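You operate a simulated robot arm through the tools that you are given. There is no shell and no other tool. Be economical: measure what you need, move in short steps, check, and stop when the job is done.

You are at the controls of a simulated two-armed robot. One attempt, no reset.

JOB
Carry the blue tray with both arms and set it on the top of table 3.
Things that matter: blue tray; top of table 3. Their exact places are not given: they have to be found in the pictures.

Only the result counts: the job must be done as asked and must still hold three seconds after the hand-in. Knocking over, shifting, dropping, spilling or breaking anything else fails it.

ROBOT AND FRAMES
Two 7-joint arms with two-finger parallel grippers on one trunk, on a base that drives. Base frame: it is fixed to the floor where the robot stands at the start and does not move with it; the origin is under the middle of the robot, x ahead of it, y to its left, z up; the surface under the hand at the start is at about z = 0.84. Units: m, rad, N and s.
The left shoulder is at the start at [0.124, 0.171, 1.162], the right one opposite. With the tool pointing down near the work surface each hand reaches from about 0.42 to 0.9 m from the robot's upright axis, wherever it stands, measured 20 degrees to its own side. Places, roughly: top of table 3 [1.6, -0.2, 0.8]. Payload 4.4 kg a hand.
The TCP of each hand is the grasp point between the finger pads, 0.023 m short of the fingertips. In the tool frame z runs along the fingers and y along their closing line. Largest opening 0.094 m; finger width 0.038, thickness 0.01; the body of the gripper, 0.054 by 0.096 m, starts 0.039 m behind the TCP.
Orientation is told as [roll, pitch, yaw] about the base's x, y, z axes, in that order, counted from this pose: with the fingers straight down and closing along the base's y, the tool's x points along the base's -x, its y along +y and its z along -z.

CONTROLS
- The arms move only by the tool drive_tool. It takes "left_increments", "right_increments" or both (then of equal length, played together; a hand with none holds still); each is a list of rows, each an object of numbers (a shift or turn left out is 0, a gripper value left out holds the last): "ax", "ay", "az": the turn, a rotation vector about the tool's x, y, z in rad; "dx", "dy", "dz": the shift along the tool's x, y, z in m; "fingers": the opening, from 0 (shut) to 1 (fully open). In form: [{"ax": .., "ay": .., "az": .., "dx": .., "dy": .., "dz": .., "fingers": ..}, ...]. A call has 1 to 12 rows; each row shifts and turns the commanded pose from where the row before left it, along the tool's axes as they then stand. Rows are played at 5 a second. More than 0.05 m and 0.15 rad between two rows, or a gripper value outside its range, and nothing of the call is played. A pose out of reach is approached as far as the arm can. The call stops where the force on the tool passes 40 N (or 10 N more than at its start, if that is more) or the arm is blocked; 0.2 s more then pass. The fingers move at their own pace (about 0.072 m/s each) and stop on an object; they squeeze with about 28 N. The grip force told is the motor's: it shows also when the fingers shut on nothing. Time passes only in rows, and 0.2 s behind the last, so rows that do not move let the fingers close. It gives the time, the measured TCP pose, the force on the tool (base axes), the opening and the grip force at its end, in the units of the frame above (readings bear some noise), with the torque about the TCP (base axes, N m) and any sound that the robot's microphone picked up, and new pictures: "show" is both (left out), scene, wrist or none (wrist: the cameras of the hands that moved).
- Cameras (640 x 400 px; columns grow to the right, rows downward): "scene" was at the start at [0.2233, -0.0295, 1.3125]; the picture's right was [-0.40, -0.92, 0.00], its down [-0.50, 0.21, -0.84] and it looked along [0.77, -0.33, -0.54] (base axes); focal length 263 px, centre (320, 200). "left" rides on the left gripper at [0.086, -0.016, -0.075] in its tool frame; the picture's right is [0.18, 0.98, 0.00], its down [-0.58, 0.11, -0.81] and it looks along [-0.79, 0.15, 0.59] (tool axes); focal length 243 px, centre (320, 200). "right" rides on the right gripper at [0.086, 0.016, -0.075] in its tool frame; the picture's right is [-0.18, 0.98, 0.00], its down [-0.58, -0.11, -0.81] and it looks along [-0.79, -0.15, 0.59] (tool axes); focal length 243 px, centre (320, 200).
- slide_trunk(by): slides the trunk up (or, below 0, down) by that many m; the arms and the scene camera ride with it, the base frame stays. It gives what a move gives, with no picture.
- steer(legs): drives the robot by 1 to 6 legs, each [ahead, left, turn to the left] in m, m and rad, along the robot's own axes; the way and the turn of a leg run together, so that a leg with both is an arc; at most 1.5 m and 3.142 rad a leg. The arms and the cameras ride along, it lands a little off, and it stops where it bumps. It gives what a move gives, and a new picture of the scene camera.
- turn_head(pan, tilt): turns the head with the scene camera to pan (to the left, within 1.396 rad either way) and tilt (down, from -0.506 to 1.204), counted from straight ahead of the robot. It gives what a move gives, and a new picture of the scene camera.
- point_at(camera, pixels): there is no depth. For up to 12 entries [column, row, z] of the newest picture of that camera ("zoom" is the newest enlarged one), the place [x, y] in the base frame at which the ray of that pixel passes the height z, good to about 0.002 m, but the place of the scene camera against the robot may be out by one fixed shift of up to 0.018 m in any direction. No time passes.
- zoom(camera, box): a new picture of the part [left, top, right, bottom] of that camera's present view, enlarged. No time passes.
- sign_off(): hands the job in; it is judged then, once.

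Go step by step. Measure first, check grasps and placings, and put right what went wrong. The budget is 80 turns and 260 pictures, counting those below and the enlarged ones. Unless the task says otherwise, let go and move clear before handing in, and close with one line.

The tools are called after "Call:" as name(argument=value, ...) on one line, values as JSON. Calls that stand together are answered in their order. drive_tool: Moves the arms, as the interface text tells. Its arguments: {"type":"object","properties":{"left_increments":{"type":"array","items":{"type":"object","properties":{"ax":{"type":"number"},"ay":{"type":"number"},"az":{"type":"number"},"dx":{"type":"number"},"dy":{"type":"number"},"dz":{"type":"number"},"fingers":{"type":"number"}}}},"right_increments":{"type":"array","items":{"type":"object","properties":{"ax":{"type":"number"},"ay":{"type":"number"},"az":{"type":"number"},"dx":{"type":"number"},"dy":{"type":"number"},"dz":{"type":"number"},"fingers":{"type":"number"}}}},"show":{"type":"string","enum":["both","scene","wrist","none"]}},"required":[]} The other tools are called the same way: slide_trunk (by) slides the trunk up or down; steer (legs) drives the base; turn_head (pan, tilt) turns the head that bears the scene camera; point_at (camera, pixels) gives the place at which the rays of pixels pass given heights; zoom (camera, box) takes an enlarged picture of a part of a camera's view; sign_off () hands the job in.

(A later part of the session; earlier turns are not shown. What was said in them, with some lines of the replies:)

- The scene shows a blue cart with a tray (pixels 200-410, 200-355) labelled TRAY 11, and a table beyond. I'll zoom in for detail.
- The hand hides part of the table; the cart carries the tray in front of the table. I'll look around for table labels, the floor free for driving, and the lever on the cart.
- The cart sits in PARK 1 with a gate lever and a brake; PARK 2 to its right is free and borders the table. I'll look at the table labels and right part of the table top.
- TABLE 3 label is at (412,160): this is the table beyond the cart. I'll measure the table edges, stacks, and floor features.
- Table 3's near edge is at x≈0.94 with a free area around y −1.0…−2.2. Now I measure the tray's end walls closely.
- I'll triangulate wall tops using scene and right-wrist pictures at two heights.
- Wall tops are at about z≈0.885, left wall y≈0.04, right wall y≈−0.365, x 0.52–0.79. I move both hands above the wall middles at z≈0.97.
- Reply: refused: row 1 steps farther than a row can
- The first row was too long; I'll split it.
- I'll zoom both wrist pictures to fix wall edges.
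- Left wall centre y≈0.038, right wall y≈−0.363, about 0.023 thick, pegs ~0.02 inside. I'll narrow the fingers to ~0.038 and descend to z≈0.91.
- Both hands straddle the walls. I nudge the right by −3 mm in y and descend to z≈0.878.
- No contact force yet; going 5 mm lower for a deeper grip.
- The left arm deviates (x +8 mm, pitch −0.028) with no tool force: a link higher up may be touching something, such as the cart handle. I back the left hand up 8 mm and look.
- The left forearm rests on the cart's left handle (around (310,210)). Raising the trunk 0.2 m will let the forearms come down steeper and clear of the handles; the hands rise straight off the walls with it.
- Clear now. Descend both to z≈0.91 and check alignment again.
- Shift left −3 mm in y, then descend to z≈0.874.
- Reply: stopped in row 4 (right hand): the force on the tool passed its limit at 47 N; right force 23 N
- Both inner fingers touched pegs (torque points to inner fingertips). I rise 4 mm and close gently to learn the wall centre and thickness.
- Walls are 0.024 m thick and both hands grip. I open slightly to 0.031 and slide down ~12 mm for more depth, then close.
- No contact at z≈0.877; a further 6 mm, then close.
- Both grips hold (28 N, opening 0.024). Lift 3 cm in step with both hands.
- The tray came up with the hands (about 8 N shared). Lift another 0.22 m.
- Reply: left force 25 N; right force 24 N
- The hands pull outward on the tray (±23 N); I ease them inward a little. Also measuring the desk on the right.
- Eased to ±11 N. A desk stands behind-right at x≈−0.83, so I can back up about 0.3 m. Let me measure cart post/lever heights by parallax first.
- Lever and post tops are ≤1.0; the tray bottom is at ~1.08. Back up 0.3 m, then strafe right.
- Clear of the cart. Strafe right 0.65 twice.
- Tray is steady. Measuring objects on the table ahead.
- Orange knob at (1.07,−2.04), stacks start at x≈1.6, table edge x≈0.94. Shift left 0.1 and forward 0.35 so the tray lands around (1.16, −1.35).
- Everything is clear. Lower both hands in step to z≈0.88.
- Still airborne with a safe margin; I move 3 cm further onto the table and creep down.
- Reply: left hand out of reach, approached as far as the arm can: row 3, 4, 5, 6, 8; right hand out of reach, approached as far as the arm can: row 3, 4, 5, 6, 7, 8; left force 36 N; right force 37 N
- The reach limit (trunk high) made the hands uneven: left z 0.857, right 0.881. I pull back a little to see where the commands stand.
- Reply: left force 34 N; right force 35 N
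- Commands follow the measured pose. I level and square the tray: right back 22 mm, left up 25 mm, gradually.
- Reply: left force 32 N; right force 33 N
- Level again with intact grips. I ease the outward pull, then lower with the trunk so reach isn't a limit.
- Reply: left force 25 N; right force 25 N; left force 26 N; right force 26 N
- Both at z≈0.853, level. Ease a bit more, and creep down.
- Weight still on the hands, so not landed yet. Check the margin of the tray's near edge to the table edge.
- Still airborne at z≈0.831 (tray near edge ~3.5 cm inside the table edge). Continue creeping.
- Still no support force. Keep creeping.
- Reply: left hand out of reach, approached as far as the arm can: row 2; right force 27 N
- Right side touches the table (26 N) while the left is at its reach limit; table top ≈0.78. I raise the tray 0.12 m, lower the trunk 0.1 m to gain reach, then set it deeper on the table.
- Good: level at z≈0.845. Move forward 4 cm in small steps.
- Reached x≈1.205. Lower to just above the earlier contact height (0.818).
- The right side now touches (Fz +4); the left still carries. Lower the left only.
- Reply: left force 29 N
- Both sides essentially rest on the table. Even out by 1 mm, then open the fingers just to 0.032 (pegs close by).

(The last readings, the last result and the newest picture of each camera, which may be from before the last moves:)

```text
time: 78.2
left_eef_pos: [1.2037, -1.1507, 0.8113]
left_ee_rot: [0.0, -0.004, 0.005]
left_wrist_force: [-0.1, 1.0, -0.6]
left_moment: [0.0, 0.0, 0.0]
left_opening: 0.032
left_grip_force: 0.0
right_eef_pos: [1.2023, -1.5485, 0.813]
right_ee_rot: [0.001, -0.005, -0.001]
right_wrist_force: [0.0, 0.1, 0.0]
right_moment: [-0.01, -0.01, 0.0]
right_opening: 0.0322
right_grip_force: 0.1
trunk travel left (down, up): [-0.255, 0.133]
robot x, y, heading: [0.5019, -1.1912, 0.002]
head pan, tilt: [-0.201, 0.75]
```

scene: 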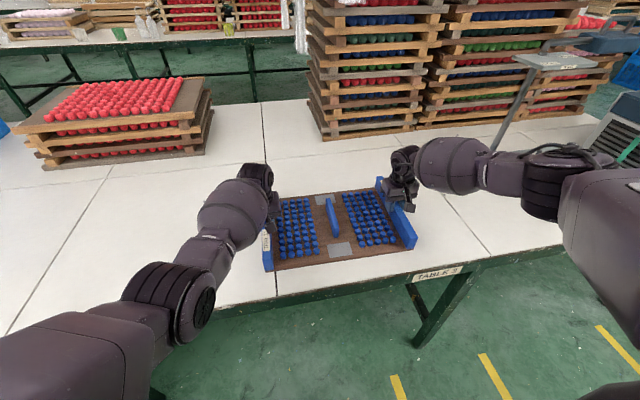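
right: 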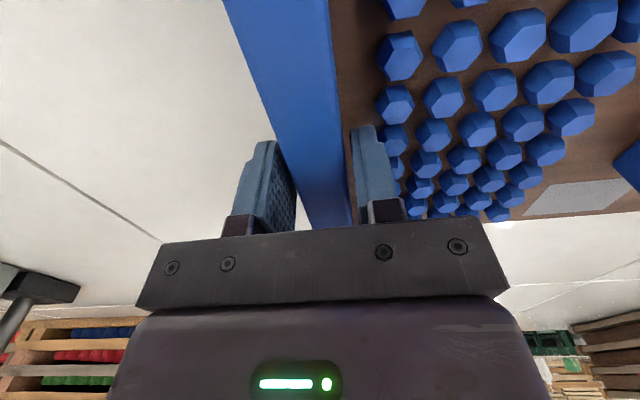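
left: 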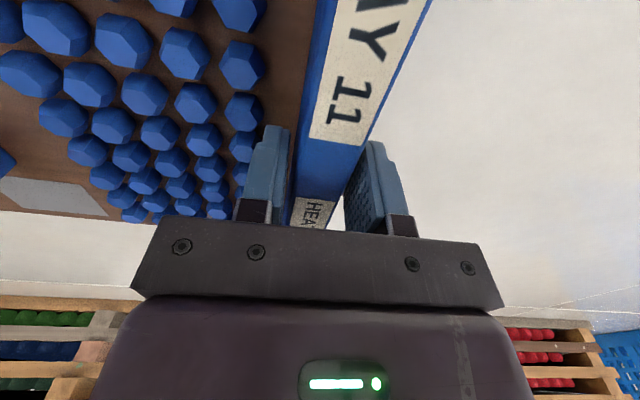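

Released with zero force on both hands. Raise straight up 0.2 m.

Call:
drive_tool(left_increments=[{"dz": -0.006}, {"dz": -0.01}, {"dz": -0.015}, {"dz": -0.02}, {"dz": -0.03}, {"dz": -0.03}, {"dz": -0.03}, {"dz": -0.03}, {"dz": -0.03}, {}], right_increments=[{"dz": -0.006}, {"dz": -0.01}, {"dz": -0.015}, {"dz": -0.02}, {"dz": -0.03}, {"dz": -0.03}, {"dz": -0.03}, {"dz": -0.03}, {"dz": -0.03}, {}], show="both")

Call:
zoom(camera="scene", box=[220, 150, 460, 300])

```text
time: 80.5
left_eef_pos: [1.2051, -1.1517, 1.0102]
left_ee_rot: [0.0, -0.004, 0.002]
left_wrist_force: [-0.5, -1.0, -0.1]
left_moment: [0.02, -0.01, 0.01]
left_opening: 0.032
left_grip_force: 0.1
right_eef_pos: [1.2016, -1.5486, 1.0131]
right_ee_rot: [0.001, -0.006, -0.002]
right_wrist_force: [0.4, -0.1, 0.2]
right_moment: [0.0, 0.0, -0.01]
right_opening: 0.0321
right_grip_force: 0.1
trunk travel left (down, up): [-0.255, 0.133]
robot x, y, heading: [0.5037, -1.1875, 0.003]
head pan, tilt: [-0.201, 0.75]
```

scene: 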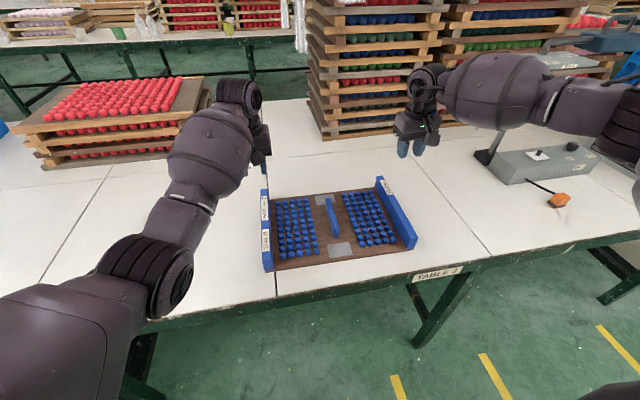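
right: 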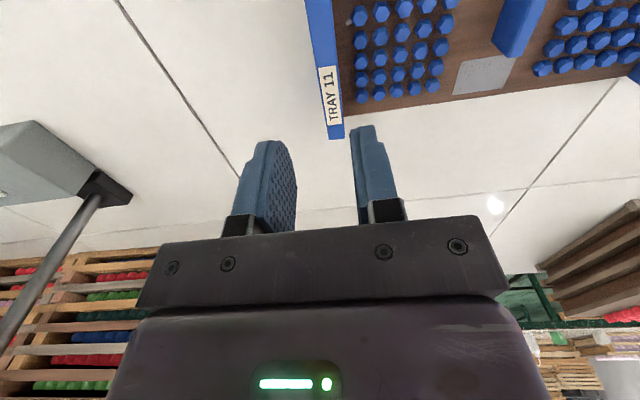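
left: 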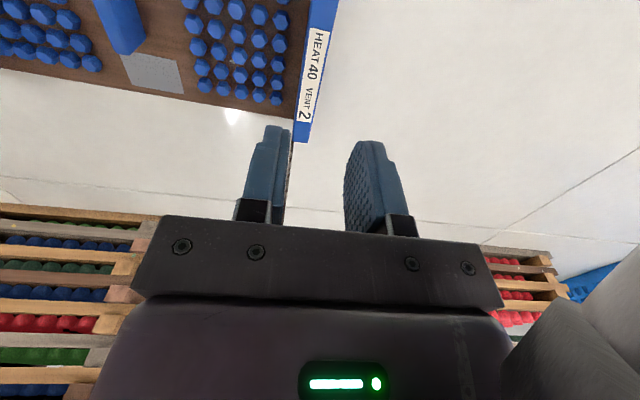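

```text
2.67 times, centred on (340, 225) of scene
```

zoom: 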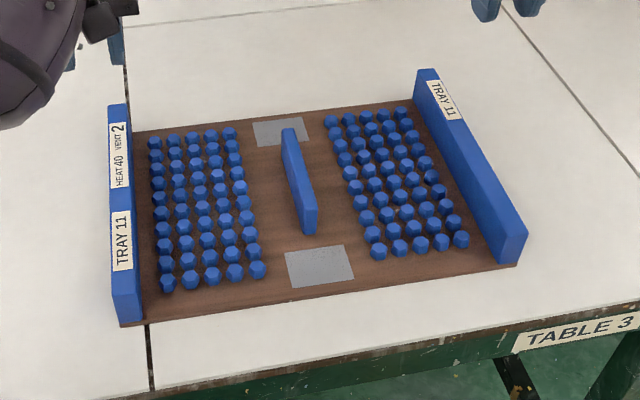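

The tray sits flat on Table 3, fully inside the edge with all its pegs in place. Both hands are clear, so I'm handing in.

Call:
sign_off()

```text
The job is handed in.
```

The blue tray (TRAY 11) was carried with both arms and set flat on the top of table 3. Both hands let go and moved clear before hand-in. During pickup the left forearm rested briefly on the cart's left handle, and I saw no sign that the cart moved.
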